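You operate a simulated robot arm through the tools that you are given. There is no shell and no other tool. Be economical: measure what you need, move in short steps, check, and stop when the job is done.

Carry out the task below with a simulated robot arm. There is one attempt and no reset: what you move stays moved.

## Task
Close down the bench: demagnetiser off, small vise and both holders fully open, beige box and big blue bin shut.

The check looks at the end state, three seconds after you hand in, the way a careful person would. Anything else that was tipped, shoved, dropped, spilled or broken makes it a failure.

## Robot
A 6-joint arm with a two-finger parallel gripper on a trunk, on a base that drives. Base frame: it is fixed to the floor where the robot stands at the start and does not move with it; the origin is under the middle of the robot, x ahead of it, y to its left, z up. Units: m, degrees, N and s.
With the tool pointing down near the work surface it reaches from about 0.1 to 0.66 m from the robot's upright axis, wherever it stands. Its first joint turns from -166.0 to 166.0 degrees. Places, roughly: beige box lid [0.7, -1.7, 0.9]; big bin [0.9, -0.1, 0.3]; demagnetiser switch [0.8, -1.1, 0.8]; left black knob [1.1, -0.2, 0.9]; red vise knob [0.8, -0.6, 0.9]; right black knob [1.1, -0.3, 0.9]. Payload 4.1 kg.
The tool frame sits at the grasp point between the pads (the TCP): z along the fingers, y along the line on which they close. The tips reach 0.023 m beyond it. Largest opening 0.094 m; finger width 0.038, thickness 0.01; the body of the gripper, 0.054 by 0.096 m, starts 0.039 m behind the TCP.
Orientation is that of the tool frame in the base frame, as a unit quaternion [w, x, y, z]. With the fingers straight down and closing along the base's y, the tool's x points along the base's -x, its y along +y and its z along -z.

## Interface
- The arm moves only by the tool move_arm. Its argument "plan" is one flat list of numbers, 7 for each row, row after row: the shift along the tool's x, y, z in mm, then the turn, a rotation vector about the tool's x, y, z in degrees, then the opening, from 0 (shut) to 1 (fully open). In form: [tx, ty, tz, rx, ry, rz, hand, tx, ty, tz, rx, ry, rz, hand, ...]. A call has 1 to 12 rows; each row shifts and turns the commanded pose from where the row before left it, along the tool's axes as they then stand. A row lasts 0.2 s, in which the tool goes at most 0.05 m and 8.6 degrees; a call with a longer step from one row to the next is refused whole, and so is a gripper value outside its range. Where a pose cannot be reached the arm comes as near as it can. A force on the tool above 40 N (or 10 N above the force at the start of the call, whichever is more), or a blocked arm, ends the call early, and 0.2 s more pass. Each finger travels about 0.045 m/s and halts on what it meets, pressing with about 39 N; the grip force reading is that of the motor and also rises with nothing between the fingers. The clock runs only during rows and for 0.2 s after the last one: add rows that do not move to give the fingers time. It gives the time, the measured TCP pose, the force on the tool (base axes), the opening and the grip force at its end, in the units of the frame above (readings bear some noise), with the torque about the TCP (base axes, N m) and any sound that the robot's microphone picked up.
- Cameras (640 x 400 px; columns grow to the right, rows downward): "scene" is now at [0.0229, 0.133, 1.3702]; the picture's right is [-0.36, -0.93, 0.00], its down [-0.52, 0.20, -0.83] and it looks along [0.77, -0.30, -0.56] (base axes); focal length 261 px, centre (320, 200). "wrist" rides on the gripper at [0.086, 0.016, -0.075] in the tool frame; the picture's right is [-0.18, 0.98, 0.00], its down [-0.58, -0.11, -0.81] and it looks along [-0.79, -0.15, 0.59] (tool axes); focal length 243 px, centre (320, 200).
- grab_frame(camera): a new picture of that camera. The clock stands still meanwhile.
- lift_body(by): slides the trunk up (or, below 0, down) by that many m; the arm and the scene camera ride with it, the base frame stays. It gives what a move gives, with no picture.
- drive_base(legs): drives the robot by 1 to 6 legs, each [ahead, turn to the left] in m and degrees, along the robot's own axes; the way and the turn of a leg run together, so that a leg with both is an arc; at most 1.5 m and 180 degrees a leg. The arm and the cameras ride along, it lands a little off, and it stops where it bumps. It gives what a move gives.
- head_to(pan, tilt): turns the head with the scene camera to pan (to the left, within 155 degrees either way) and tilt (down, from -29 to 69), counted from straight ahead of the robot. It gives what a move gives.
- point_at(camera, pixels): for up to 12 pixels [column, row] of the newest picture of that camera ("zoom" is the newest enlarged one), the place [x, y, z] in the base frame of the surface seen there, good to about 0.002 m. The clock stands still meanwhile.
- enlarge(camera, box): a new picture of the part [left, top, right, bottom] of that camera's present view, enlarged. The clock stands still meanwhile.
- hand_in(): hands the job in; it is judged then, once.

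Go step by step. Measure first, check grasps and placings, and put right what went wrong. The budget is 80 turns and 52 pictures, counting those below and the enlarged ones. Unless the task says otherwise, let go and move clear before handing in, and close with one line.

The tools are called after "Request:" as a command line: name --argument value ..., lists and objects as JSON in quotes. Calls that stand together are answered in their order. move_arm: Moves the arm, as the interface text tells. Its arguments: {"type":"object","properties":{"plan":{"type":"array"}},"required":["plan"]} The other tools are called the same way: lift_body (by) slides the trunk up or down; drive_base (legs) drives the base; head_to (pan, tilt) turns the head that bears the scene camera; grab_frame (camera) takes a picture; point_at (camera, pixels) gives the place of the surface under pixels of a picture; enlarge (camera, box) takes an enlarged picture of a part of a camera's view; hand_in () hands the job in.

At the start:

```text
t: 0.0
tcp_pos: [0.4109, -0.0233, 1.1922]
tcp_rot: [0.0, 0.0, 1.0, 0.0]
force: [0.4, -0.2, -0.1]
torque: [-0.02, 0.0, 0.04]
grip_width: 0.0942
gripper_force: 0.1
trunk travel left (down, up): [-0.319, 0.271]
robot x, y, heading: [-0.0003, 0.002, -0.1]
head pan, tilt: [-21.2, 33.9]
```

scene: 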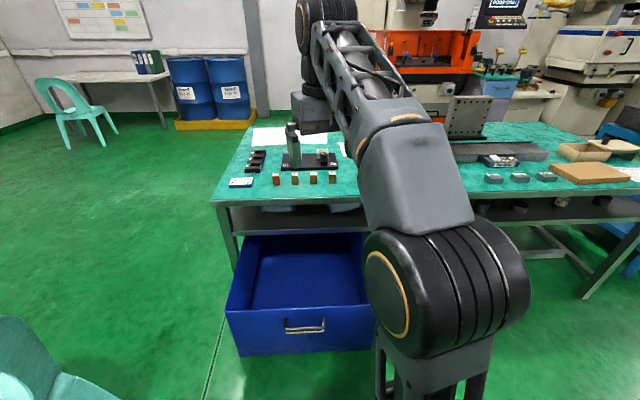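
wrist: 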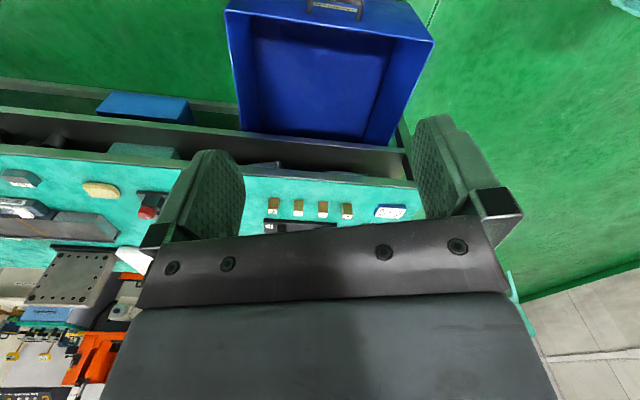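

The scene shows the blue bin drawer pulled out toward the robot at (300,290), with the arm blocking the bench view. I'll pan the head for views of the bench.

Request:
head_to --pan -50 --tilt 30

Request:
grab_frame --camera "scene"

Request:
enlarge --camera "wrist" --box '[0, 120, 420, 380]'

```text
t: 0.9
tcp_pos: [0.4134, -0.0246, 1.1928]
tcp_rot: [0.0, 0.0, 1.0, -0.001]
force: [-0.2, 0.4, -0.3]
torque: [0.0, 0.0, -0.01]
grip_width: 0.0941
gripper_force: 0.0
trunk travel left (down, up): [-0.319, 0.271]
robot x, y, heading: [0.0019, 0.0005, -0.0]
head pan, tilt: [-50.0, 30.0]
```

```text
49 pictures are left
```

scene: 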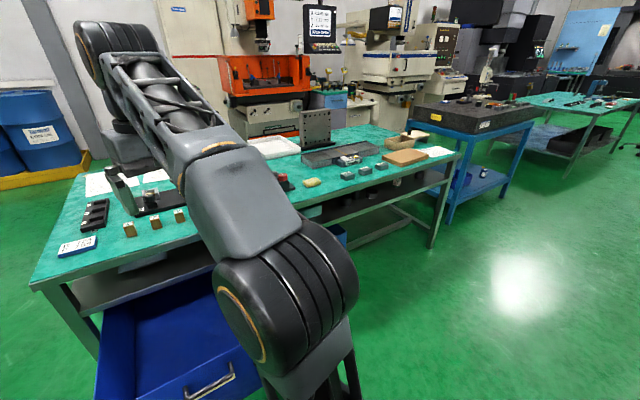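

```text
1.52 times, centred on (210, 250) of wrist
```

zoom: 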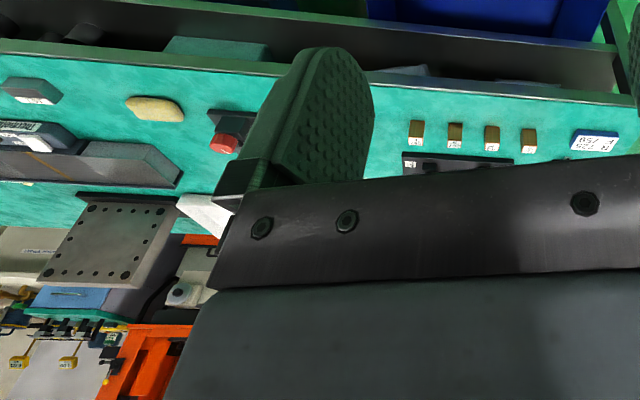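

The bench runs along -y from the robot. Measure several bench points in the scene picture.

Request:
point_at --camera "scene" --pixels '[[42, 284], [290, 180], [312, 183], [348, 176], [365, 171], [350, 160], [405, 157], [395, 140], [440, 152], [145, 195], [100, 215], [210, 382]]'

Request:
enlarge --camera "scene" --box '[270, 100, 470, 225]'

```text
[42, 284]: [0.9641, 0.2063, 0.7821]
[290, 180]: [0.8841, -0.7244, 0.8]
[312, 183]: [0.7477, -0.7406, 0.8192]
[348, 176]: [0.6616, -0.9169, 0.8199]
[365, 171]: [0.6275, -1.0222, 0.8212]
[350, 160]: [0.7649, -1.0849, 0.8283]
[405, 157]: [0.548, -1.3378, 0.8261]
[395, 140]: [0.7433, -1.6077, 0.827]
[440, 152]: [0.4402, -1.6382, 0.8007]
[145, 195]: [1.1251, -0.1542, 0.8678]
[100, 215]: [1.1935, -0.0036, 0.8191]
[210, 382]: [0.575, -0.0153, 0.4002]
```

```text
3.20 times, centred on (370, 162) of scene
```

zoom: 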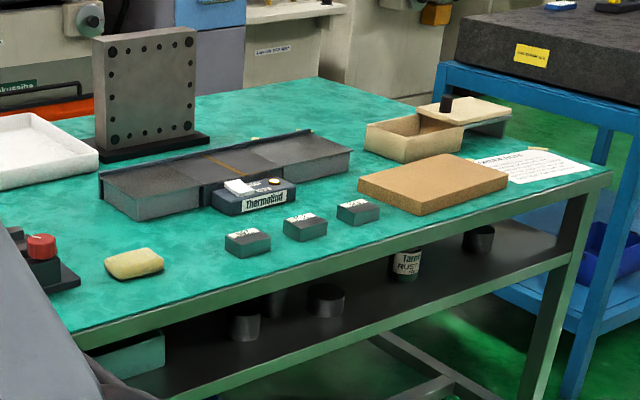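

The bench is skewed: its front edge runs from about (0.95,0.21) to (0.43,-1.64), so its inward normal is about heading -15.6°. I'll start with the bin, so I lower the trunk, turn the head to it and measure.

Request:
lift_body --by -0.3

Request:
head_to --pan -5 --tilt 50

Request:
grab_frame --camera "scene"

Request:
grab_frame --camera "wrist"

```text
t: 3.9
tcp_pos: [0.4121, -0.0235, 0.8922]
tcp_rot: [0.0, 0.0, 1.0, 0.0]
force: [-0.1, -0.6, -0.6]
torque: [-0.02, 0.0, 0.0]
grip_width: 0.0941
gripper_force: 0.1
trunk travel left (down, up): [-0.019, 0.571]
robot x, y, heading: [-0.0015, 0.0005, 0.1]
head pan, tilt: [-50.0, 30.0]
```

```text
t: 5.1
tcp_pos: [0.4136, -0.0243, 0.8933]
tcp_rot: [0.0, 0.0, 1.0, -0.001]
force: [0.3, -0.6, -0.2]
torque: [-0.03, 0.05, -0.02]
grip_width: 0.0942
gripper_force: 0.1
trunk travel left (down, up): [-0.019, 0.571]
robot x, y, heading: [0.0024, -0.0016, 0.3]
head pan, tilt: [-5.0, 50.0]
```

```text
46 pictures are left
```

scene: 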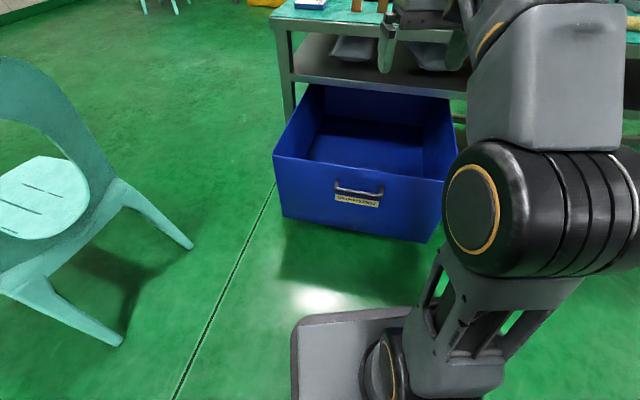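

```text
45 pictures are left
```

wrist: 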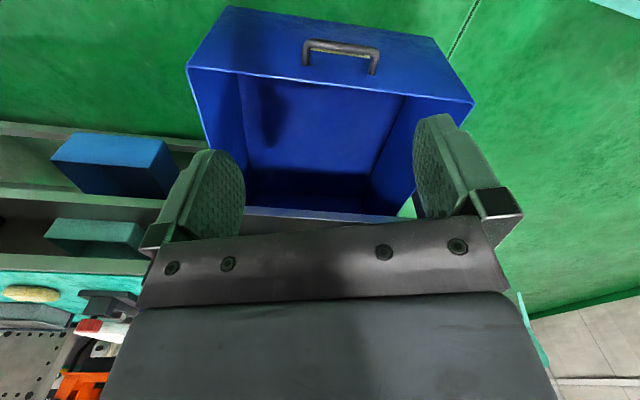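

Request:
point_at --camera "scene" --pixels '[[276, 157], [442, 183], [284, 213], [430, 238], [360, 190], [356, 200], [320, 205], [360, 230], [310, 88], [447, 102], [285, 100], [330, 180]]'

```text
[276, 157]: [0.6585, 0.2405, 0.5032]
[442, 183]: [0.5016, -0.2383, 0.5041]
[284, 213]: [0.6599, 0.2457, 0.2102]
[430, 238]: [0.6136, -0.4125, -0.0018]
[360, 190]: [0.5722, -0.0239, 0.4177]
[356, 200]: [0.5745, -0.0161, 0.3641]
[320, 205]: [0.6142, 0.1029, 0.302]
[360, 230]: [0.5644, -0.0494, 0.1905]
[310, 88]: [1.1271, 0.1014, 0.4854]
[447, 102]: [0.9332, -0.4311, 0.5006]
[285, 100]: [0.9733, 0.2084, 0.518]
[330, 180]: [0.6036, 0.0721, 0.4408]
```

Bin front runs (0.6585,0.2405)–(0.5016,-0.2383), z 0.20–0.504, facing heading about -18°. I turn the robot to -18° and lower the arm in front of it, tilted forward with the fingers closed.

Request:
drive_base --legs '[[-0.08, 0], [0, -18]]'

Request:
move_arm --plan '[0, 33, 46, 0, 0, 0, 0, 0, 33, 46, 0, 0, 0, 0, 0, 33, 46, 0, 0, 0, 0, 0, 33, 46, 0, 0, 0, 0, 0, 33, 46, 0, 0, 0, 0, 0, 25, 46, 0, 0, 0, 0, 0, 0, 0, 0, -8, 0, 0, 0, 0, 0, 0, -8, 0, 0, 0, 0, 0, 0, -8, 0, 0, 0, 0, 0, 0, -8, 0, 0, 0, 0, 0, 0, -8, 0, 0, 0, 0, 0, 0, -8, 0, 0]'

```text
t: 7.1
tcp_pos: [0.304, -0.1494, 0.8921]
tcp_rot: [-0.001, 0.155, 0.988, 0.0]
force: [0.4, -0.2, 0.6]
torque: [0.04, -0.02, 0.0]
grip_width: 0.0942
gripper_force: 0.0
trunk travel left (down, up): [-0.019, 0.571]
robot x, y, heading: [-0.077, 0.0025, -17.9]
head pan, tilt: [-5.0, 50.0]
```

```text
refused: row 1 steps farther than a row can; nothing moved
```

Step too long; I'll use smaller ones.

Request:
move_arm --plan '[0, 30, 38, 0, 0, 0, 0, 0, 30, 38, 0, 0, 0, 0, 0, 30, 38, 0, 0, 0, 0, 0, 30, 38, 0, 0, 0, 0, 0, 30, 38, 0, 0, 0, 0, 0, 30, 38, 0, 0, 0, 0, 0, 0, 20, 0, -8, 0, 0, 0, 0, 20, 0, -8, 0, 0, 0, 0, 20, 0, -8, 0, 0, 0, 0, 20, 0, -8, 0, 0, 0, 0, 0, 0, -8, 0, 0, 0, 0, 0, 0, -8, 0, 0]'

Request:
grab_frame --camera "scene"

```text
t: 9.7
tcp_pos: [0.3753, 0.0192, 0.5867]
tcp_rot: [0.401, 0.141, 0.903, -0.062]
force: [-0.9, -0.7, 0.3]
torque: [0.0, 0.01, -0.02]
grip_width: 0.0
gripper_force: 39.1
trunk travel left (down, up): [-0.019, 0.571]
robot x, y, heading: [-0.0785, 0.0017, -17.8]
head pan, tilt: [-5.0, 50.0]
```

```text
44 pictures are left
```

scene: 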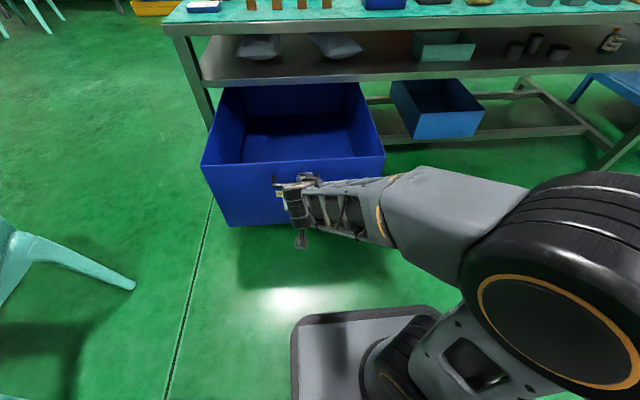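

Gripper in front of the bin, at forward 0.35 (front plate at 0.551). Drop to z≈0.475, shift left to the bin's middle, then advance.

Request:
move_arm --plan '[28, 15, 25, 0, 0, 0, 0, 28, 15, 25, 0, 0, 0, 0, 27, 15, 25, 0, 0, 0, 0, -25, 0, 28, 0, 0, 0, 0, -25, 0, 28, 0, 0, 0, 0, -25, 0, 28, 0, 0, 0, 0, -25, 0, 28, 0, 0, 0, 0]'

Request:
grab_frame --camera "scene"

```text
t: 11.3
tcp_pos: [0.531, 0.0123, 0.4759]
tcp_rot: [0.402, 0.141, 0.902, -0.063]
force: [-1.2, 0.6, 1.8]
torque: [0.04, 0.0, -0.01]
grip_width: 0.0002
gripper_force: 39.0
trunk travel left (down, up): [-0.019, 0.571]
robot x, y, heading: [-0.0838, -0.0006, -17.5]
head pan, tilt: [-5.0, 50.0]
```

```text
43 pictures are left
```

scene: 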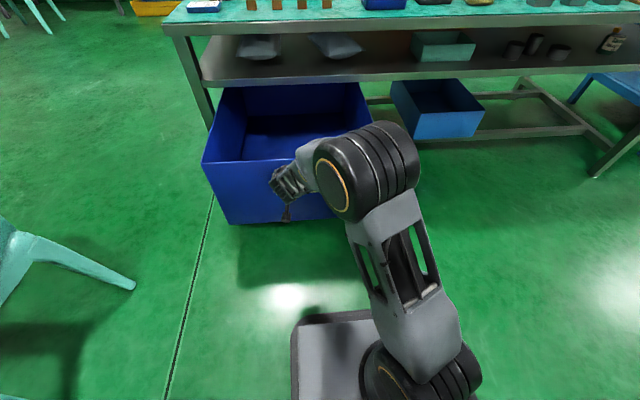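

Near contact. Push forward 60 mm gently and read force.

Request:
move_arm --plan '[-7, 0, 7.5, 0, 0, 0, 0, -7, 0, 7.5, 0, 0, 0, 0, -7, 0, 7.5, 0, 0, 0, 0, -7, 0, 7.5, 0, 0, 0, 0, -7, 0, 7.5, 0, 0, 0, 0, -7, 0, 7.5, 0, 0, 0, 0]'

```text
t: 12.7
tcp_pos: [0.5932, -0.0042, 0.4774]
tcp_rot: [0.402, 0.141, 0.903, -0.063]
force: [-6.4, -4.3, 6.1]
torque: [-0.05, 0.04, -0.04]
grip_width: 0.0
gripper_force: 38.8
trunk travel left (down, up): [-0.019, 0.571]
robot x, y, heading: [-0.081, -0.0015, -17.8]
head pan, tilt: [-5.0, 50.0]
```

The bin moves under ~10 N. Push on by driving forward 0.2 m with the arm held.

Request:
drive_base --legs '[[0.1, 0], [0.1, 0]]'

Request:
grab_frame --camera "scene"

```text
t: 14.6
tcp_pos: [0.7828, -0.0635, 0.4762]
tcp_rot: [0.402, 0.141, 0.902, -0.064]
force: [0.5, 0.4, 1.0]
torque: [0.01, -0.02, -0.01]
grip_width: 0.0001
gripper_force: 38.8
trunk travel left (down, up): [-0.019, 0.571]
robot x, y, heading: [0.11, -0.0595, -17.7]
head pan, tilt: [-5.0, 50.0]
```

```text
42 pictures are left
```

scene: 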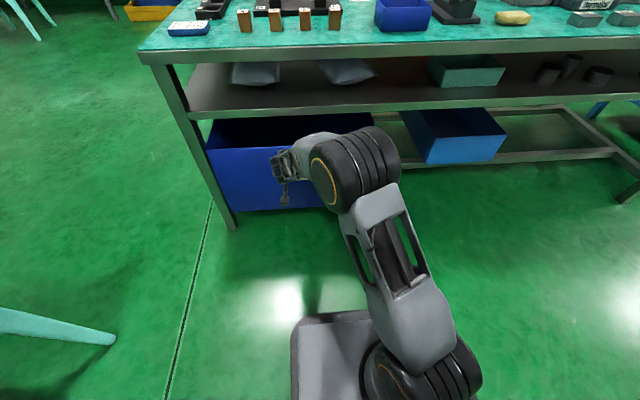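

The bin is nearly in. Continue with the arm in small steps until the force shows the stop.

Request:
drive_base --legs '[[0.06, 0]]'

Request:
move_arm --plan '[-5, 0, 5.5, 0, 0, 0, 0, -5, 0, 5.5, 0, 0, 0, 0, -5, 0, 5.5, 0, 0, 0, 0, -5, 0, 5.5, 0, 0, 0, 0, -5, 0, 5.5, 0, 0, 0, 0, -5, 0, 5.5, 0, 0, 0, 0]'

Request:
grab_frame --camera "scene"

```text
t: 15.6
tcp_pos: [0.8289, -0.0777, 0.477]
tcp_rot: [0.401, 0.141, 0.903, -0.063]
force: [-14.6, -0.7, 10.4]
torque: [-0.08, 0.2, 0.02]
grip_width: 0.0001
gripper_force: 39.0
trunk travel left (down, up): [-0.019, 0.571]
robot x, y, heading: [0.1583, -0.074, -17.6]
head pan, tilt: [-5.0, 50.0]
stopped in leg 1: the force on the tool passed its limit at 314 N (the readings are from after the stop); the commanded pose is now the measured one
```

```text
t: 15.9
tcp_pos: [0.8267, -0.0788, 0.4773]
tcp_rot: [0.399, 0.142, 0.904, -0.064]
force: [-20.7, 0.2, 14.9]
torque: [-0.04, 0.31, -0.07]
grip_width: 0.0
gripper_force: 39.1
trunk travel left (down, up): [-0.019, 0.571]
robot x, y, heading: [0.1591, -0.0777, -17.6]
head pan, tilt: [-5.0, 50.0]
stopped in row 1: the force on the tool passed its limit at 52 N (the readings are from after the stop); the commanded pose is now the measured one
```

```text
41 pictures are left
```

scene: 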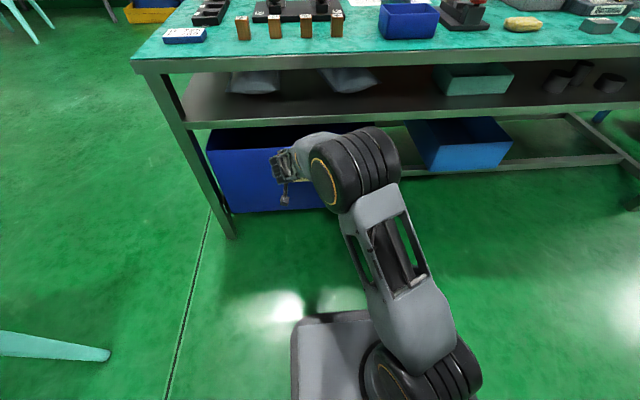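

The force rise means the bin hit its stop. Back off, look at the bin front, then raise the arm.

Request:
drive_base --legs '[[-0.3, 0]]'

Request:
lift_body --by 0.45

Request:
move_arm --plan '[0, 0, -30, 0, 8, 0, 1, 0, 0, -30, 0, 8, 0, 1, 0, 0, -30, 0, 8, 0, 1, 0, 0, -30, 0, 8, 0, 1, 0, 0, -30, 0, 8, 0, 1, 0, 0, -30, 0, 8, 0, 1, 0, 0, -40, 0, 0, 0, 1, 0, 0, -40, 0, 0, 0, 1, 0, 0, -40, 0, 0, 0, 1]'

Request:
grab_frame --camera "scene"

```text
t: 18.0
tcp_pos: [0.5462, 0.0099, 0.4748]
tcp_rot: [0.398, 0.143, 0.904, -0.064]
force: [-0.8, 0.6, 0.0]
torque: [-0.02, 0.03, 0.01]
grip_width: 0.0
gripper_force: 39.1
trunk travel left (down, up): [-0.019, 0.571]
robot x, y, heading: [-0.1263, 0.0191, -17.9]
head pan, tilt: [-5.0, 50.0]
```

```text
refused: 0.45 is not a number from -0.4 to 0.4
```

```text
t: 20.0
tcp_pos: [0.4717, 0.0356, 0.7517]
tcp_rot: [-0.005, 0.157, 0.988, -0.001]
force: [0.2, 0.2, 0.5]
torque: [0.0, -0.01, -0.01]
grip_width: 0.0943
gripper_force: 0.0
trunk travel left (down, up): [-0.019, 0.571]
robot x, y, heading: [-0.1268, 0.0117, -18.0]
head pan, tilt: [-5.0, 50.0]
```

```text
40 pictures are left
```

scene: 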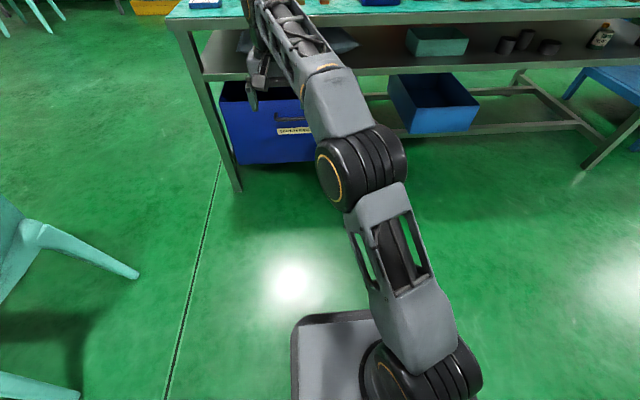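

Bin front now sits at the bench front. Measure its plane versus leg, then raise.

Request:
point_at --camera "scene" --pixels '[[250, 150], [290, 148], [222, 82], [228, 165], [290, 131], [222, 120], [245, 70]]'

Request:
lift_body --by 0.4

Request:
head_to --pan 15 --tilt 35

Request:
grab_frame --camera "scene"

```text
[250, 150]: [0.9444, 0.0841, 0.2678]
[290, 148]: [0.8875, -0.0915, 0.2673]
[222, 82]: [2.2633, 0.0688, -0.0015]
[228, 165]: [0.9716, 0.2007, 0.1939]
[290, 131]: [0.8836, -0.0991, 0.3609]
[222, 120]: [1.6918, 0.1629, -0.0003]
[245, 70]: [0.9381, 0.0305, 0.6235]
```

```text
t: 23.8
tcp_pos: [0.4714, 0.0368, 1.1515]
tcp_rot: [-0.004, 0.158, 0.987, 0.0]
force: [0.1, 0.1, 1.2]
torque: [-0.03, -0.03, -0.02]
grip_width: 0.0942
gripper_force: 0.0
trunk travel left (down, up): [-0.419, 0.171]
robot x, y, heading: [-0.1232, 0.0162, -18.2]
head pan, tilt: [-5.0, 50.0]
```

```text
t: 24.6
tcp_pos: [0.472, 0.0365, 1.1508]
tcp_rot: [-0.003, 0.156, 0.988, 0.0]
force: [0.5, 0.7, -0.6]
torque: [0.01, 0.01, -0.07]
grip_width: 0.0941
gripper_force: 0.0
trunk travel left (down, up): [-0.419, 0.171]
robot x, y, heading: [-0.1258, 0.0121, -18.2]
head pan, tilt: [15.0, 35.0]
```

```text
39 pictures are left
```

scene: 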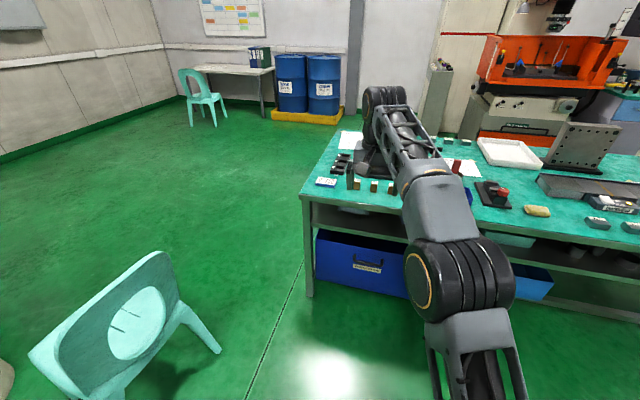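

Bin is flush (front forward-coordinate ≈0.87, equal to the bench front). Next drive toward the holders and look with the wrist camera and scene.

Request:
drive_base --legs '[[0.4, 0]]'

Request:
grab_frame --camera "wrist"

Request:
head_to --pan 0 --tilt 40

Request:
grab_frame --camera "scene"

```text
t: 27.1
tcp_pos: [0.8523, -0.0883, 1.1508]
tcp_rot: [-0.004, 0.157, 0.988, 0.0]
force: [0.0, -0.5, 1.0]
torque: [-0.06, -0.01, 0.03]
grip_width: 0.094
gripper_force: 0.1
trunk travel left (down, up): [-0.419, 0.171]
robot x, y, heading: [0.257, -0.1096, -18.0]
head pan, tilt: [15.0, 35.0]
```

```text
38 pictures are left
```

wrist: 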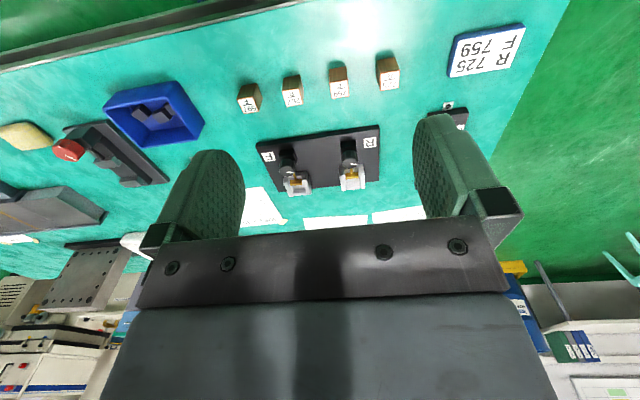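

```text
t: 27.9
tcp_pos: [0.8546, -0.0877, 1.1533]
tcp_rot: [-0.003, 0.157, 0.988, 0.0]
force: [-0.6, -0.5, -0.2]
torque: [0.0, -0.01, 0.0]
grip_width: 0.0943
gripper_force: 0.0
trunk travel left (down, up): [-0.419, 0.171]
robot x, y, heading: [0.255, -0.1081, -18.0]
head pan, tilt: [0.0, 40.0]
```

```text
37 pictures are left
```

scene: 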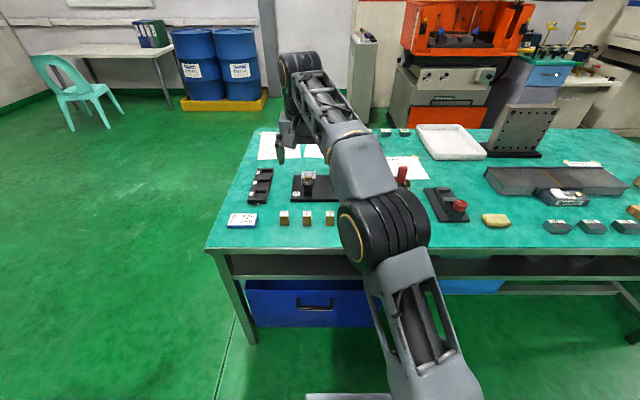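

The two holders on a black base show at wrist (290,170) and (352,165); the vise at (110,150). Zoom on them.

Request:
enlarge --camera "wrist" --box '[245, 110, 405, 210]'

Request:
enlarge --camera "wrist" --box '[20, 75, 230, 206]'

Request:
enlarge --camera "scene" --box '[260, 130, 340, 230]'

```text
4.00 times, centred on (325, 160) of wrist
```

zoom: 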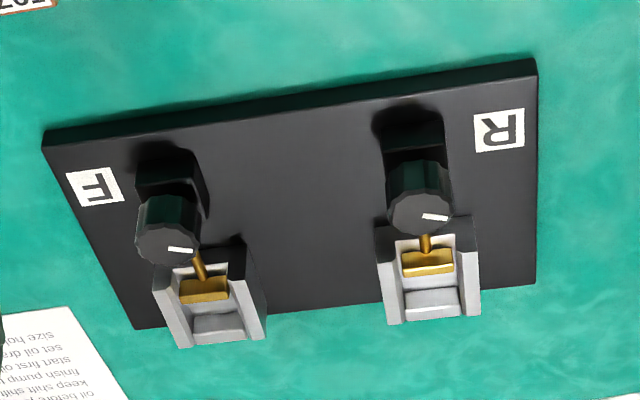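

```text
3.05 times, centred on (125, 140) of wrist
```

zoom: 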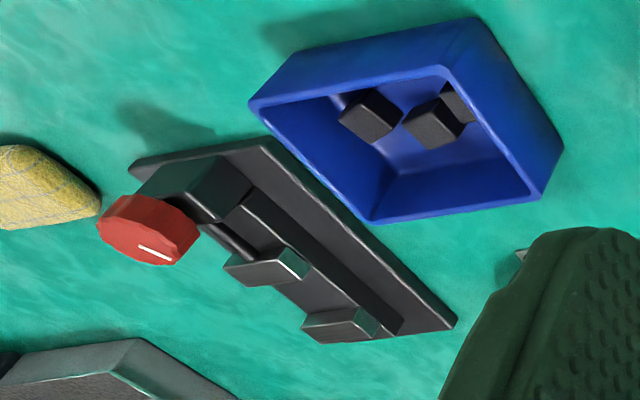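

```text
4.00 times, centred on (300, 180) of scene
```

zoom: 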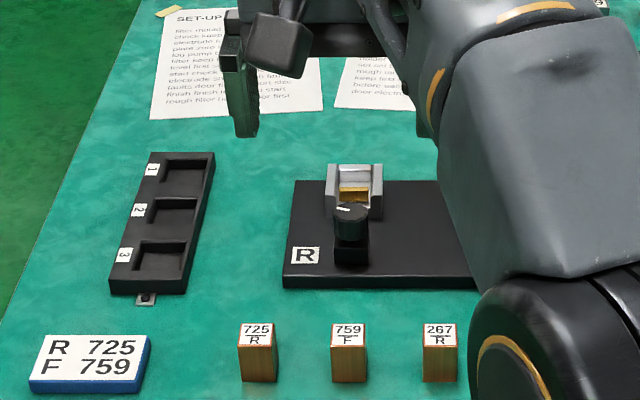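

Knobs look vertical-axis, on posts, with white marks on the top. Measure knob tops and jaws.

Request:
point_at --camera "wrist" --pixels '[[349, 162], [286, 172], [295, 182.5], [300, 190.5], [352, 175.5], [353.7, 185], [70, 153], [107, 163], [133, 181], [275, 150], [345, 140], [150, 125]]'

Request:
enlarge --camera "scene" --box '[390, 150, 520, 231]'

```text
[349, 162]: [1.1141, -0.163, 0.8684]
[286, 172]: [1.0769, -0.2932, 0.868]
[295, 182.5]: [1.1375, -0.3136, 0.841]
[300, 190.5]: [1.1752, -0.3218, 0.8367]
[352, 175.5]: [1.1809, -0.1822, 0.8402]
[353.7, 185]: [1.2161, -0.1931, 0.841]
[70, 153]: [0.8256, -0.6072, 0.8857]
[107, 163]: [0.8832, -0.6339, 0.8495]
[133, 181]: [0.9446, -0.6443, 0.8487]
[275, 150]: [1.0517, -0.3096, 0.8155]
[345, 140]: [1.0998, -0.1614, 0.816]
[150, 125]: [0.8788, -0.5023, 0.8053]
```

```text
4.92 times, centred on (455, 190) of scene
```

zoom: 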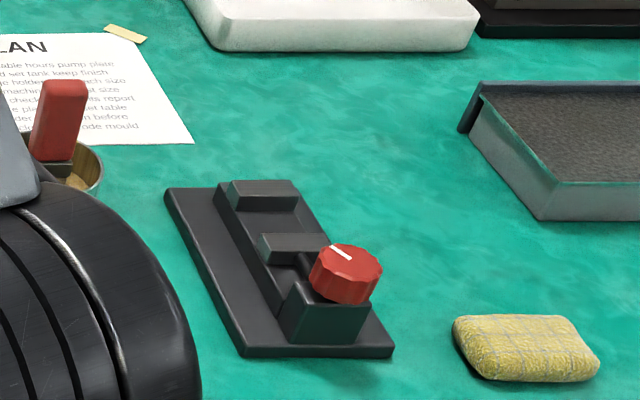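

Measure the red knob's geometry to find its axis.

Request:
point_at --camera "zoom" --pixels '[[322, 256], [345, 248], [370, 262], [338, 272], [345, 290], [320, 285], [372, 280], [325, 325], [290, 243], [265, 188], [350, 315], [365, 348]]'

```text
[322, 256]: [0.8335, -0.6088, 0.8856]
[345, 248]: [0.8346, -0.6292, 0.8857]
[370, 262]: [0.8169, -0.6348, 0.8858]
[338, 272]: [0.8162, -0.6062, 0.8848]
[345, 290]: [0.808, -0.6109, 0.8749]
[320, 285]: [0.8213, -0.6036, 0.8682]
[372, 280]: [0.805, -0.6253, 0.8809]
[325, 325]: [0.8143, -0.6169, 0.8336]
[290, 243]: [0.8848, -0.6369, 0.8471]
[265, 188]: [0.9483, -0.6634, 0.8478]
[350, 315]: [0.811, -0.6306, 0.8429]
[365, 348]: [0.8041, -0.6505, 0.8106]
```

Knob tops are flat (red knob: centre ≈(0.825,-0.621), top z 0.886), so the axes are vertical. Drive 0.27 m closer for the holders.

Request:
drive_base --legs '[[0.27, 0]]'

Request:
grab_frame --camera "scene"

```text
t: 29.8
tcp_pos: [1.106, -0.1691, 1.1512]
tcp_rot: [-0.004, 0.156, 0.988, -0.001]
force: [0.3, -0.6, 0.7]
torque: [0.0, 0.0, 0.0]
grip_width: 0.0941
gripper_force: 0.0
trunk travel left (down, up): [-0.419, 0.171]
robot x, y, heading: [0.5047, -0.1905, -18.1]
head pan, tilt: [0.0, 40.0]
```

```text
32 pictures are left
```

scene: 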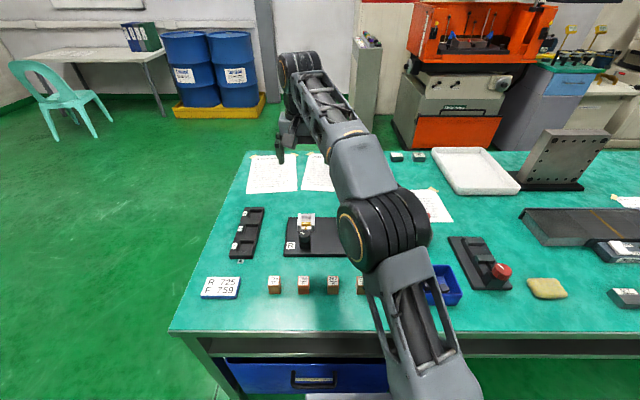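

Right by the bench. Zoom on the R holder from the scene camera for accurate knob points.

Request:
enlarge --camera "scene" --box '[276, 205, 340, 265]'

```text
6.67 times, centred on (308, 235) of scene
```

zoom: 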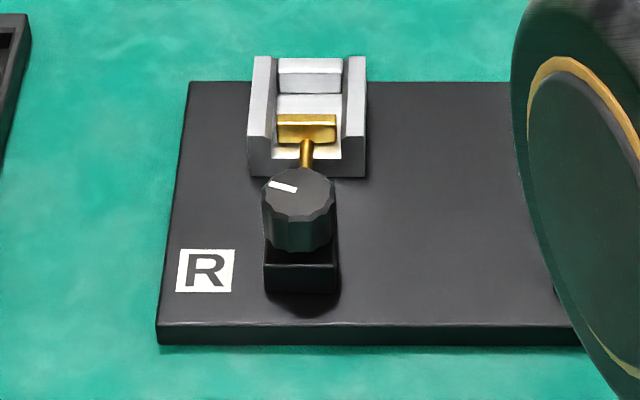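

Request:
point_at --camera "zoom" --pixels '[[266, 188], [330, 188], [298, 171], [300, 210], [300, 192], [305, 133], [305, 116], [310, 98], [310, 84], [260, 70], [262, 150], [300, 235]]'

```text
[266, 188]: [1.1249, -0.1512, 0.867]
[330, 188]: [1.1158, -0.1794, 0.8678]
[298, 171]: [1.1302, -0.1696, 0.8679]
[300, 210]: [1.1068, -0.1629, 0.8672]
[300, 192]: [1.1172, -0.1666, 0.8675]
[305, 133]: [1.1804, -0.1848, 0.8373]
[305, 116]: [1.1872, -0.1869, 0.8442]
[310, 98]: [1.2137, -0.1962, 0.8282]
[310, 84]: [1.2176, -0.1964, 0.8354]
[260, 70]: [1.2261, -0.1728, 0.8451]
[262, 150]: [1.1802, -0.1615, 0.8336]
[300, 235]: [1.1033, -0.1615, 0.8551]
```

R knob: centre ≈(1.119,-0.166), radius ≈0.0145, top z 0.8675. Descend above it with open fingers.

Request:
move_arm --plan '[-11, 7, 40, 0, 0, 0, 1, 0, 0, 45, 0, 0, 0, 1, 0, 0, 45, 0, 0, 0, 1, 0, 0, 45, 0, 0, 0, 1, 0, 0, 45, 0, 0, 0, 1, 0, 0, 0, 0, 0, 0, 1]'

Request:
grab_frame --camera "wrist"

```text
t: 31.2
tcp_pos: [1.1158, -0.1639, 0.9297]
tcp_rot: [-0.003, 0.157, 0.988, 0.0]
force: [1.0, 0.0, 1.1]
torque: [0.01, 0.02, -0.03]
grip_width: 0.0938
gripper_force: 0.2
trunk travel left (down, up): [-0.419, 0.171]
robot x, y, heading: [0.5051, -0.1872, -17.8]
head pan, tilt: [0.0, 40.0]
```

```text
30 pictures are left
```

wrist: 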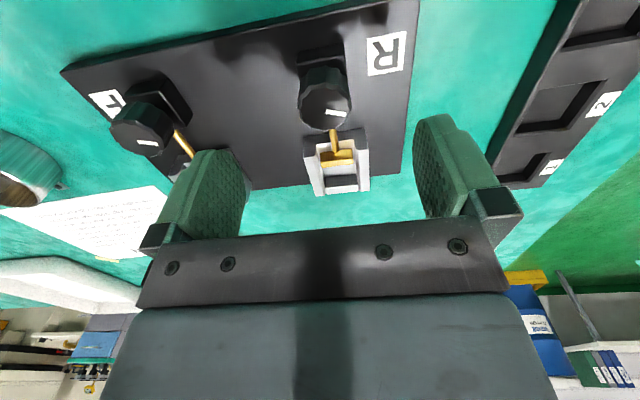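

Aligned over the R knob. Descend to z≈0.873 and grip.

Request:
move_arm --plan '[-3, -1, 30, 0, 0, 0, 1, 0, 0, 27, 0, 0, 0, 1, 0, 0, 0, 0, 0, 0, 0.2, 0, 0, 0, 0, 0, 0.2, 0, 0, 0, 0, 0, 0.2, 0, 0, 0, 0, 0, 0.2, 0, 0, 0, 0, 0, 0.2]'

```text
refused: plan must hold 7 numbers for each row
```

Request:
move_arm --plan '[-3, -1, 30, 0, 0, 0, 1, 0, 0, 27, 0, 0, 0, 1, 0, 0, 0, 0, 0, 0, 0, 0, 0, 0, 0, 0, 0, 0, 0, 0, 0, 0, 0, 0, 0, 0, 0, 0, 0, 0, 0, 0, 0, 0, 0, 0, 0, 0, 0]'

Request:
grab_frame --camera "wrist"

```text
t: 32.8
tcp_pos: [1.1224, -0.1645, 0.8747]
tcp_rot: [-0.004, 0.155, 0.988, -0.001]
force: [2.8, 7.0, -2.1]
torque: [0.53, -0.45, -0.02]
grip_width: 0.0337
gripper_force: 45.3
trunk travel left (down, up): [-0.419, 0.171]
robot x, y, heading: [0.509, -0.1939, -17.9]
head pan, tilt: [0.0, 40.0]
```

```text
29 pictures are left
```

wrist: 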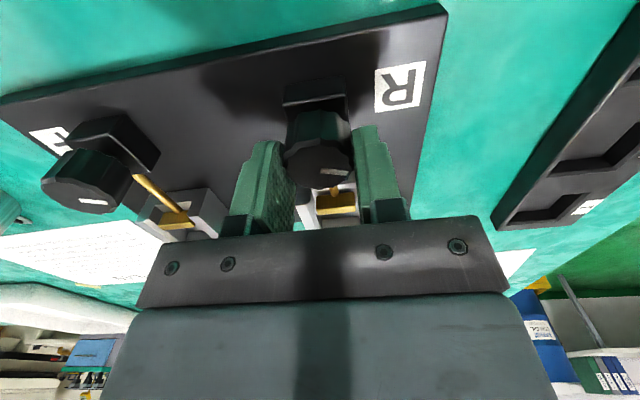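

Gripped (width 0.0337). Turn counter-clockwise (seen from above) by 64° and see what the jaw does.

Request:
move_arm --plan '[0, 0, 0, 0, 0, -8, 0, 0, 0, 0, 0, 0, -8, 0, 0, 0, 0, 0, 0, -8, 0, 0, 0, 0, 0, 0, -8, 0, 0, 0, 0, 0, 0, -8, 0, 0, 0, 0, 0, 0, -8, 0, 0, 0, 0, 0, 0, -8, 0, 0, 0, 0, 0, 0, -8, 0]'

Request:
enlarge --camera "scene" --box '[276, 205, 340, 265]'

```text
t: 33.9
tcp_pos: [1.1216, -0.1636, 0.874]
tcp_rot: [0.0, -0.128, 0.992, 0.002]
force: [9.6, 9.8, -9.8]
torque: [0.35, -1.1, -0.01]
grip_width: 0.0337
gripper_force: 45.0
trunk travel left (down, up): [-0.419, 0.171]
robot x, y, heading: [0.5091, -0.1906, -17.6]
head pan, tilt: [0.0, 40.0]
stopped in row 5: the force on the tool passed its limit at 41 N (the readings are from after the stop); the commanded pose is now the measured one
```

```text
6.67 times, centred on (308, 235) of scene
```

zoom: 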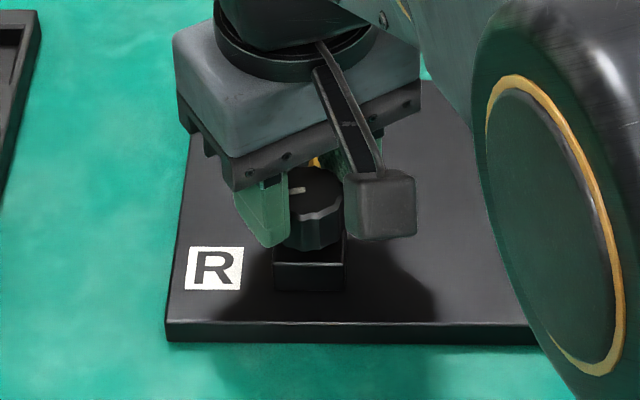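

It turned about 33° CCW then the side force tripped the limit. Try continuing from this relaxed commanded pose.

Request:
move_arm --plan '[0, 0, 0, 0, 0, -6, 0, 0, 0, 0, 0, 0, -6, 0, 0, 0, 0, 0, 0, -6, 0, 0, 0, 0, 0, 0, -6, 0, 0, 0, 0, 0, 0, -6, 0]'

```text
t: 35.0
tcp_pos: [1.1197, -0.1613, 0.8736]
tcp_rot: [-0.003, -0.382, 0.924, 0.002]
force: [9.3, 30.6, -17.5]
torque: [0.22, -0.65, 0.0]
grip_width: 0.0334
gripper_force: 45.2
trunk travel left (down, up): [-0.419, 0.171]
robot x, y, heading: [0.51, -0.1893, -17.4]
head pan, tilt: [0.0, 40.0]
```

Total ~63° turned. Open, lift 50 mm, rotate back, and view the jaw.

Request:
move_arm --plan '[0, 0, 0, 0, 0, 0, 0.6, 0, 0, 0, 0, 0, 0, 0.6, 0, 0, 0, 0, 0, 0, 0.6, 0, 0, -40, 0, 0, 8.3, 0.8, 0, 0, 0, 0, 0, 8.3, 0.8, 0, 0, 0, 0, 0, 8.3, 0.8, 0, 0, 0, 0, 0, 8.3, 0.8, 0, 0, 0, 0, 0, 8.3, 0.8, 0, 0, 0, 0, 0, 8.3, 0.8, 0, 0, 0, 0, 0, 8.3, 0.8, 0, 0, 0, 0, 0, 8.3, 0.8]'

Request:
enlarge --camera "wrist" --box '[60, 60, 460, 240]'

```text
t: 37.5
tcp_pos: [1.1198, -0.1638, 0.9154]
tcp_rot: [-0.002, 0.189, 0.982, 0.001]
force: [-0.1, 0.4, -0.5]
torque: [0.01, 0.02, -0.01]
grip_width: 0.075
gripper_force: 0.1
trunk travel left (down, up): [-0.419, 0.171]
robot x, y, heading: [0.5065, -0.1922, -17.4]
head pan, tilt: [0.0, 40.0]
```

```text
1.60 times, centred on (260, 150) of wrist
```

zoom: 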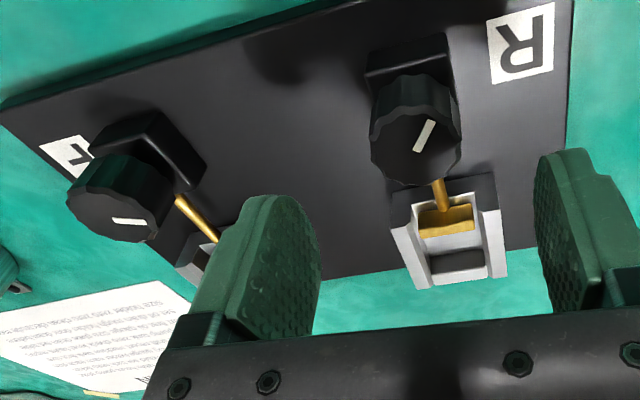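

The jaw moved toward the knob: CCW opens. Measure the brass position relative to the channel's end and for both holders.

Request:
point_at --camera "zoom" --pixels '[[447, 215], [447, 231], [455, 258], [442, 196], [432, 130], [398, 208], [203, 225], [380, 150], [456, 145], [115, 222], [416, 175], [425, 110]]'

```text
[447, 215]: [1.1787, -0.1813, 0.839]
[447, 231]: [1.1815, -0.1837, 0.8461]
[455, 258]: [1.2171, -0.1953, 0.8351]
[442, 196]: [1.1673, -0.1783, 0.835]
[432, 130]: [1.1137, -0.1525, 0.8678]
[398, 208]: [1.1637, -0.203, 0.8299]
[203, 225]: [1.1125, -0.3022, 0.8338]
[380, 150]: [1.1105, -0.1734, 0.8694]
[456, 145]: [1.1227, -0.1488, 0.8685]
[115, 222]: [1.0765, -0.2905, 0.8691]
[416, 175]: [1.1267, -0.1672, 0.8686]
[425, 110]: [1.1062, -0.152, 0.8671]
```

CCW opens; brass moved a few mm with ~9 mm maybe left. Pre-rotate clockwise 50° open, descend, regrip.

Request:
move_arm --plan '[1, -2, 0, 0, 0, 8.3, 0.8, 0, 0, 0, 0, 0, 8.3, 0.8, 0, 0, 0, 0, 0, 8.3, 0.8, 0, 0, 0, 0, 0, 8.3, 0.8, 0, 0, 0, 0, 0, 8.3, 0.8, 0, 0, 0, 0, 0, 8.3, 0.8, 0, 0, 42, 0, 0, 0, 0.8, 0, 0, 0, 0, 0, 0, 0, 0, 0, 0, 0, 0, 0, 0, 0, 0, 0, 0, 0, 0, 0, 0, 0, 0, 0, 0, 0, 0]'

Request:
move_arm --plan '[0, 0, 0, 0, 0, -8, 0, 0, 0, 0, 0, 0, -8, 0, 0, 0, 0, 0, 0, -8, 0, 0, 0, 0, 0, 0, -8, 0, 0, 0, 0, 0, 0, -8, 0, 0, 0, 0, 0, 0, -8, 0, 0, 0, 0, 0, 0, -8, 0, 0, 0, 0, 0, 0, -8, 0, 0, 0, 0, 0, 0, -8, 0, 0, 0, 0, 0, 0, -8, 0, 0, 0, 0, 0, 0, -8, 0, 0, 0, 0, 0, 0, -8, 0]'

```text
t: 39.9
tcp_pos: [1.1178, -0.1634, 0.8746]
tcp_rot: [-0.001, 0.584, 0.812, 0.001]
force: [13.5, 3.3, -0.6]
torque: [-0.01, -0.34, 0.0]
grip_width: 0.0335
gripper_force: 45.2
trunk travel left (down, up): [-0.419, 0.171]
robot x, y, heading: [0.5087, -0.193, -17.6]
head pan, tilt: [0.0, 40.0]
```

```text
t: 42.5
tcp_pos: [1.1168, -0.1639, 0.8715]
tcp_rot: [-0.003, -0.213, 0.977, 0.001]
force: [-3.7, 23.2, -4.0]
torque: [0.1, 0.1, -0.3]
grip_width: 0.0337
gripper_force: 45.1
trunk travel left (down, up): [-0.419, 0.171]
robot x, y, heading: [0.5106, -0.1915, -17.6]
head pan, tilt: [0.0, 40.0]
```

Turned another 96°, with a z-torque of -0.3 now appearing. Turn on a bit to see whether a stop is reached.

Request:
move_arm --plan '[0, 0, 0, 0, 0, -8, 0, 0, 0, 0, 0, 0, -8, 0, 0, 0, 0, 0, 0, -8, 0, 0, 0, 0, 0, 0, -8, 0]'

Request:
move_arm --plan '[0, 0, 0, 0, 0, 0, 0.6, 0, 0, 0, 0, 0, 0, 0.6, 0, 0, 0, 0, 0, 0, 0.6, 0, 0, -40, 0, 0, 8.3, 0.8, 0, 0, 0, 0, 0, 8.3, 0.8, 0, 0, 0, 0, 0, 8.3, 0.8, 0, 0, 0, 0, 0, 8.3, 0.8, 0, 0, 0, 0, 0, 8.3, 0.8, 0, 0, 0, 0, 0, 8.3, 0.8, 0, 0, 0, 0, 0, 8.3, 0.8, 0, 0, 0, 0, 0, 8.3, 0.8, 0, 0, 0, 0, 0, 8.3, 0.8]'

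Request:
enlarge --camera "wrist" --box '[60, 60, 460, 240]'

```text
t: 43.5
tcp_pos: [1.1153, -0.166, 0.8736]
tcp_rot: [-0.002, -0.473, 0.881, 0.002]
force: [-12.4, 19.4, -5.7]
torque: [-0.11, 0.07, -0.42]
grip_width: 0.0334
gripper_force: 45.0
trunk travel left (down, up): [-0.419, 0.171]
robot x, y, heading: [0.5076, -0.1885, -17.6]
head pan, tilt: [0.0, 40.0]
```

```text
t: 46.0
tcp_pos: [1.1201, -0.1666, 0.9143]
tcp_rot: [-0.002, 0.16, 0.987, 0.0]
force: [0.1, 0.3, -1.1]
torque: [0.02, -0.01, 0.03]
grip_width: 0.0752
gripper_force: 0.0
trunk travel left (down, up): [-0.419, 0.171]
robot x, y, heading: [0.5089, -0.1949, -18.0]
head pan, tilt: [0.0, 40.0]
```

```text
1.60 times, centred on (260, 150) of wrist
```

zoom: 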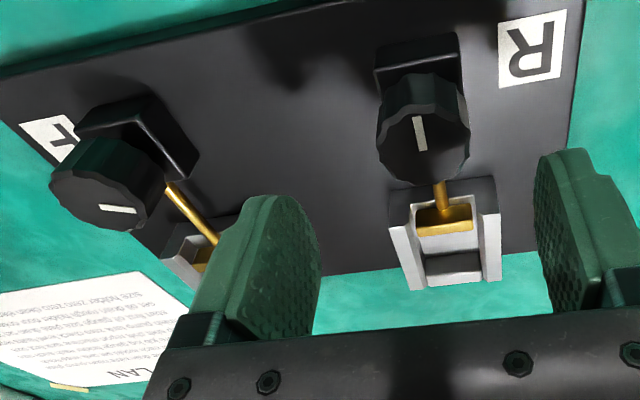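

The mark moved ~45° more and then the grip slipped with 0.42 N·m torque: R holder is at its open stop. Now measure F's knob top and re-measure R's jaw.

Request:
point_at --camera "zoom" --pixels '[[56, 190], [135, 226], [145, 205], [80, 180], [98, 200], [75, 214], [112, 182], [443, 212], [443, 228], [430, 200], [385, 150], [465, 145]]'

```text
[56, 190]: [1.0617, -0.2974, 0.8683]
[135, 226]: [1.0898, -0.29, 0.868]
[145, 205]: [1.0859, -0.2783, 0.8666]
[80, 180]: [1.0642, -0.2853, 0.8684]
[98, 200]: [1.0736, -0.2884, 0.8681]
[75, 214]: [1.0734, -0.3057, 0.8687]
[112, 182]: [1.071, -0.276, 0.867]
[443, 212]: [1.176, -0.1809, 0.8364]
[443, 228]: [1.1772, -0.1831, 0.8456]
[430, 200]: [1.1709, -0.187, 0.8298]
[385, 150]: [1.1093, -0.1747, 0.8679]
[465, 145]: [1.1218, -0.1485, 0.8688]
```

R jaw moved on to x≈1.176, at its stop. Move to F knob centre ≈(1.076,-0.291), pre-rotate, and grip.

Request:
move_arm --plan '[1, -44, 0, 0, 0, 0, 0.8, 1, -44, 0, 0, 0, 0, 0.8, 1, -44, 0, 0, 0, 0, 0.8, 0, 0, 0, 0, 0, 8.3, 0.8, 0, 0, 0, 0, 0, 8.3, 0.8, 0, 0, 0, 0, 0, 8.3, 0.8, 0, 0, 0, 0, 0, 8.3, 0.8, 0, 0, 0, 0, 0, 0, 0.8]'

```text
t: 47.9
tcp_pos: [1.0745, -0.2908, 0.9125]
tcp_rot: [-0.002, 0.435, 0.9, 0.001]
force: [0.2, -0.2, 0.6]
torque: [-0.01, 0.04, 0.0]
grip_width: 0.0754
gripper_force: 0.1
trunk travel left (down, up): [-0.419, 0.171]
robot x, y, heading: [0.5091, -0.1936, -18.0]
head pan, tilt: [0.0, 40.0]
```

On target. Descend 39 mm, grip, and turn CCW.

Request:
move_arm --plan '[0, 0, 39, 0, 0, 0, 0.8, 0, 0, 0, 0, 0, 0, 0, 0, 0, 0, 0, 0, 0, 0, 0, 0, 0, 0, 0, 0, 0, 0, 0, 0, 0, 0, 0, 0]'

Request:
move_arm --plan '[0, 0, 0, 0, 0, -8, 0, 0, 0, 0, 0, 0, -8, 0, 0, 0, 0, 0, 0, -8, 0, 0, 0, 0, 0, 0, -8, 0, 0, 0, 0, 0, 0, -8, 0, 0, 0, 0, 0, 0, -8, 0, 0, 0, 0, 0, 0, -8, 0, 0, 0, 0, 0, 0, -8, 0, 0, 0, 0, 0, 0, -8, 0, 0, 0, 0, 0, 0, -8, 0, 0, 0, 0, 0, 0, -8, 0]'

Request:
grab_frame --camera "wrist"

```text
t: 49.0
tcp_pos: [1.0741, -0.2899, 0.8753]
tcp_rot: [-0.001, 0.434, 0.901, 0.001]
force: [6.0, 4.8, -1.2]
torque: [-0.12, -0.57, -0.02]
grip_width: 0.0338
gripper_force: 44.6
trunk travel left (down, up): [-0.419, 0.171]
robot x, y, heading: [0.5119, -0.1925, -17.8]
head pan, tilt: [0.0, 40.0]
```

```text
t: 51.5
tcp_pos: [1.0732, -0.2944, 0.8745]
tcp_rot: [-0.001, -0.315, 0.949, 0.002]
force: [-6.4, -31.8, 3.4]
torque: [-0.77, 0.13, -0.07]
grip_width: 0.0337
gripper_force: 45.4
trunk travel left (down, up): [-0.419, 0.171]
robot x, y, heading: [0.5079, -0.1873, -18.0]
head pan, tilt: [0.0, 40.0]
```

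```text
25 pictures are left
```

wrist: 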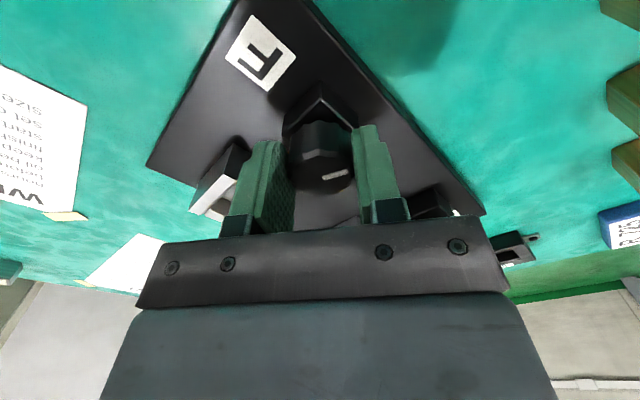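

Knob followed for 88° with no stop torque. Release, go back around, regrip.

Request:
move_arm --plan '[0, 0, 0, 0, 0, 0, 0.6, 0, 0, 0, 0, 0, 0, 0.6, 0, 0, -40, 0, 0, 8.3, 0.8, 0, 0, 0, 0, 0, 8.3, 0.8, 0, 0, 0, 0, 0, 8.3, 0.8, 0, 0, 0, 0, 0, 8.3, 0.8, 0, 0, 0, 0, 0, 8.3, 0.8, 0, 0, 0, 0, 0, 8.3, 0.8, 0, 0, 0, 0, 0, 8.3, 0.8, 0, 0, 0, 0, 0, 8.3, 0.8, 0, 0, 0, 0, 0, 8.3, 0.8, 0, 0, 0, 0, 0, 8.3, 0.8]'

Request:
grab_frame --camera "wrist"

```text
t: 54.0
tcp_pos: [1.0725, -0.2901, 0.9155]
tcp_rot: [-0.002, 0.395, 0.919, 0.001]
force: [0.5, 0.2, 0.0]
torque: [0.0, -0.02, -0.02]
grip_width: 0.0752
gripper_force: 0.0
trunk travel left (down, up): [-0.419, 0.171]
robot x, y, heading: [0.5088, -0.1851, -17.7]
head pan, tilt: [0.0, 40.0]
```

```text
24 pictures are left
```

wrist: 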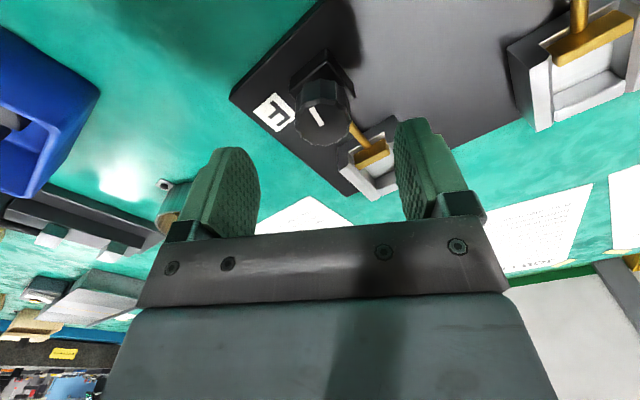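

F brass is nearly as far as R's. Regrip and turn until the stop torque appears.

Request:
move_arm --plan '[0, 0, 0, 0, 0, 8.3, 0.8, 0, 0, 0, 0, 0, 8.3, 0.8, 0, 0, 40, 0, 0, 0, 0.8, 0, 0, 0, 0, 0, 0, 0, 0, 0, 0, 0, 0, 0, 0, 0, 0, 0, 0, 0, 0, 0, 0, 0, 0, 0, 0, 0, 0]'

Request:
move_arm --plan '[0, 0, 0, 0, 0, -8, 0, 0, 0, 0, 0, 0, -8, 0, 0, 0, 0, 0, 0, -8, 0, 0, 0, 0, 0, 0, -8, 0, 0, 0, 0, 0, 0, -8, 0, 0, 0, 0, 0, 0, -8, 0, 0, 0, 0, 0, 0, -8, 0]'

Request:
move_arm --plan '[0, 0, 0, 0, 0, -8, 0, 0, 0, 0, 0, 0, -8, 0, 0, 0, 0, 0, 0, -8, 0, 0, 0, 0, 0, 0, -8, 0, 0, 0, 0, 0, 0, -8, 0, 0, 0, 0, 0, 0, -8, 0, 0, 0, 0, 0, 0, -8, 0]'

```text
t: 55.6
tcp_pos: [1.0741, -0.2895, 0.8723]
tcp_rot: [-0.002, 0.523, 0.852, 0.001]
force: [6.7, 2.6, -2.9]
torque: [0.01, -0.85, 0.01]
grip_width: 0.0335
gripper_force: 45.0
trunk travel left (down, up): [-0.419, 0.171]
robot x, y, heading: [0.5092, -0.1933, -17.6]
head pan, tilt: [0.0, 40.0]
```

```text
t: 57.2
tcp_pos: [1.0739, -0.2934, 0.8742]
tcp_rot: [-0.002, 0.06, 0.998, 0.001]
force: [-6.1, -10.4, -3.1]
torque: [-0.26, 0.27, -0.84]
grip_width: 0.0337
gripper_force: 44.7
trunk travel left (down, up): [-0.419, 0.171]
robot x, y, heading: [0.5049, -0.1891, -17.7]
head pan, tilt: [0.0, 40.0]
```

```text
t: 58.9
tcp_pos: [1.0755, -0.2925, 0.8731]
tcp_rot: [0.001, -0.415, 0.91, 0.002]
force: [13.3, -26.3, 3.4]
torque: [-0.53, -0.45, -0.83]
grip_width: 0.0336
gripper_force: 45.3
trunk travel left (down, up): [-0.419, 0.171]
robot x, y, heading: [0.5087, -0.1904, -17.8]
head pan, tilt: [0.0, 40.0]
```

Clear stop torque (-0.84) on F. Release, lift and compare both jaws.

Request:
move_arm --plan '[0, 0, 0, 0, 0, 0, 0.6, 0, 0, 0, 0, 0, 0, 0.6, 0, 0, -45, 0, 0, 8.3, 0.8, 0, 0, -40, 0, 0, 8.3, 0.8, 0, 0, 0, 0, 0, 8.3, 0.8, 0, 0, 0, 0, 0, 8.3, 0.8, 0, 0, 0, 0, 0, 8.3, 0.8, 0, 0, 0, 0, 0, 8.3, 0.8, 0, 0, 0, 0, 0, 8.3, 0.8, 0, 0, 0, 0, 0, 8.3, 0.8]'

Request:
enlarge --camera "wrist" --box '[240, 60, 480, 210]'

```text
t: 61.0
tcp_pos: [1.0745, -0.2897, 0.9593]
tcp_rot: [-0.001, 0.153, 0.988, 0.001]
force: [-0.1, -0.6, 0.0]
torque: [0.01, 0.01, -0.01]
grip_width: 0.0751
gripper_force: 0.0
trunk travel left (down, up): [-0.419, 0.171]
robot x, y, heading: [0.5091, -0.187, -17.4]
head pan, tilt: [0.0, 40.0]
```

```text
2.67 times, centred on (360, 135) of wrist
```

zoom: 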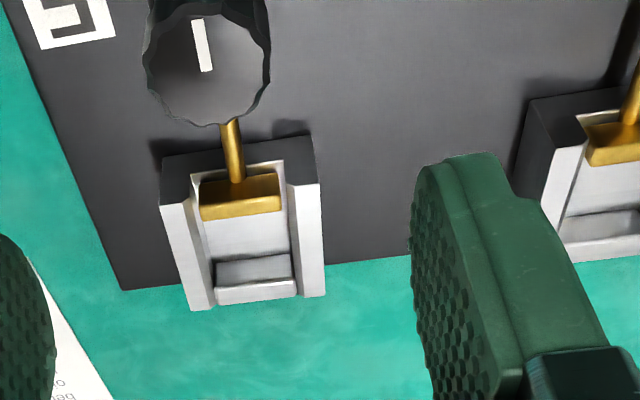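

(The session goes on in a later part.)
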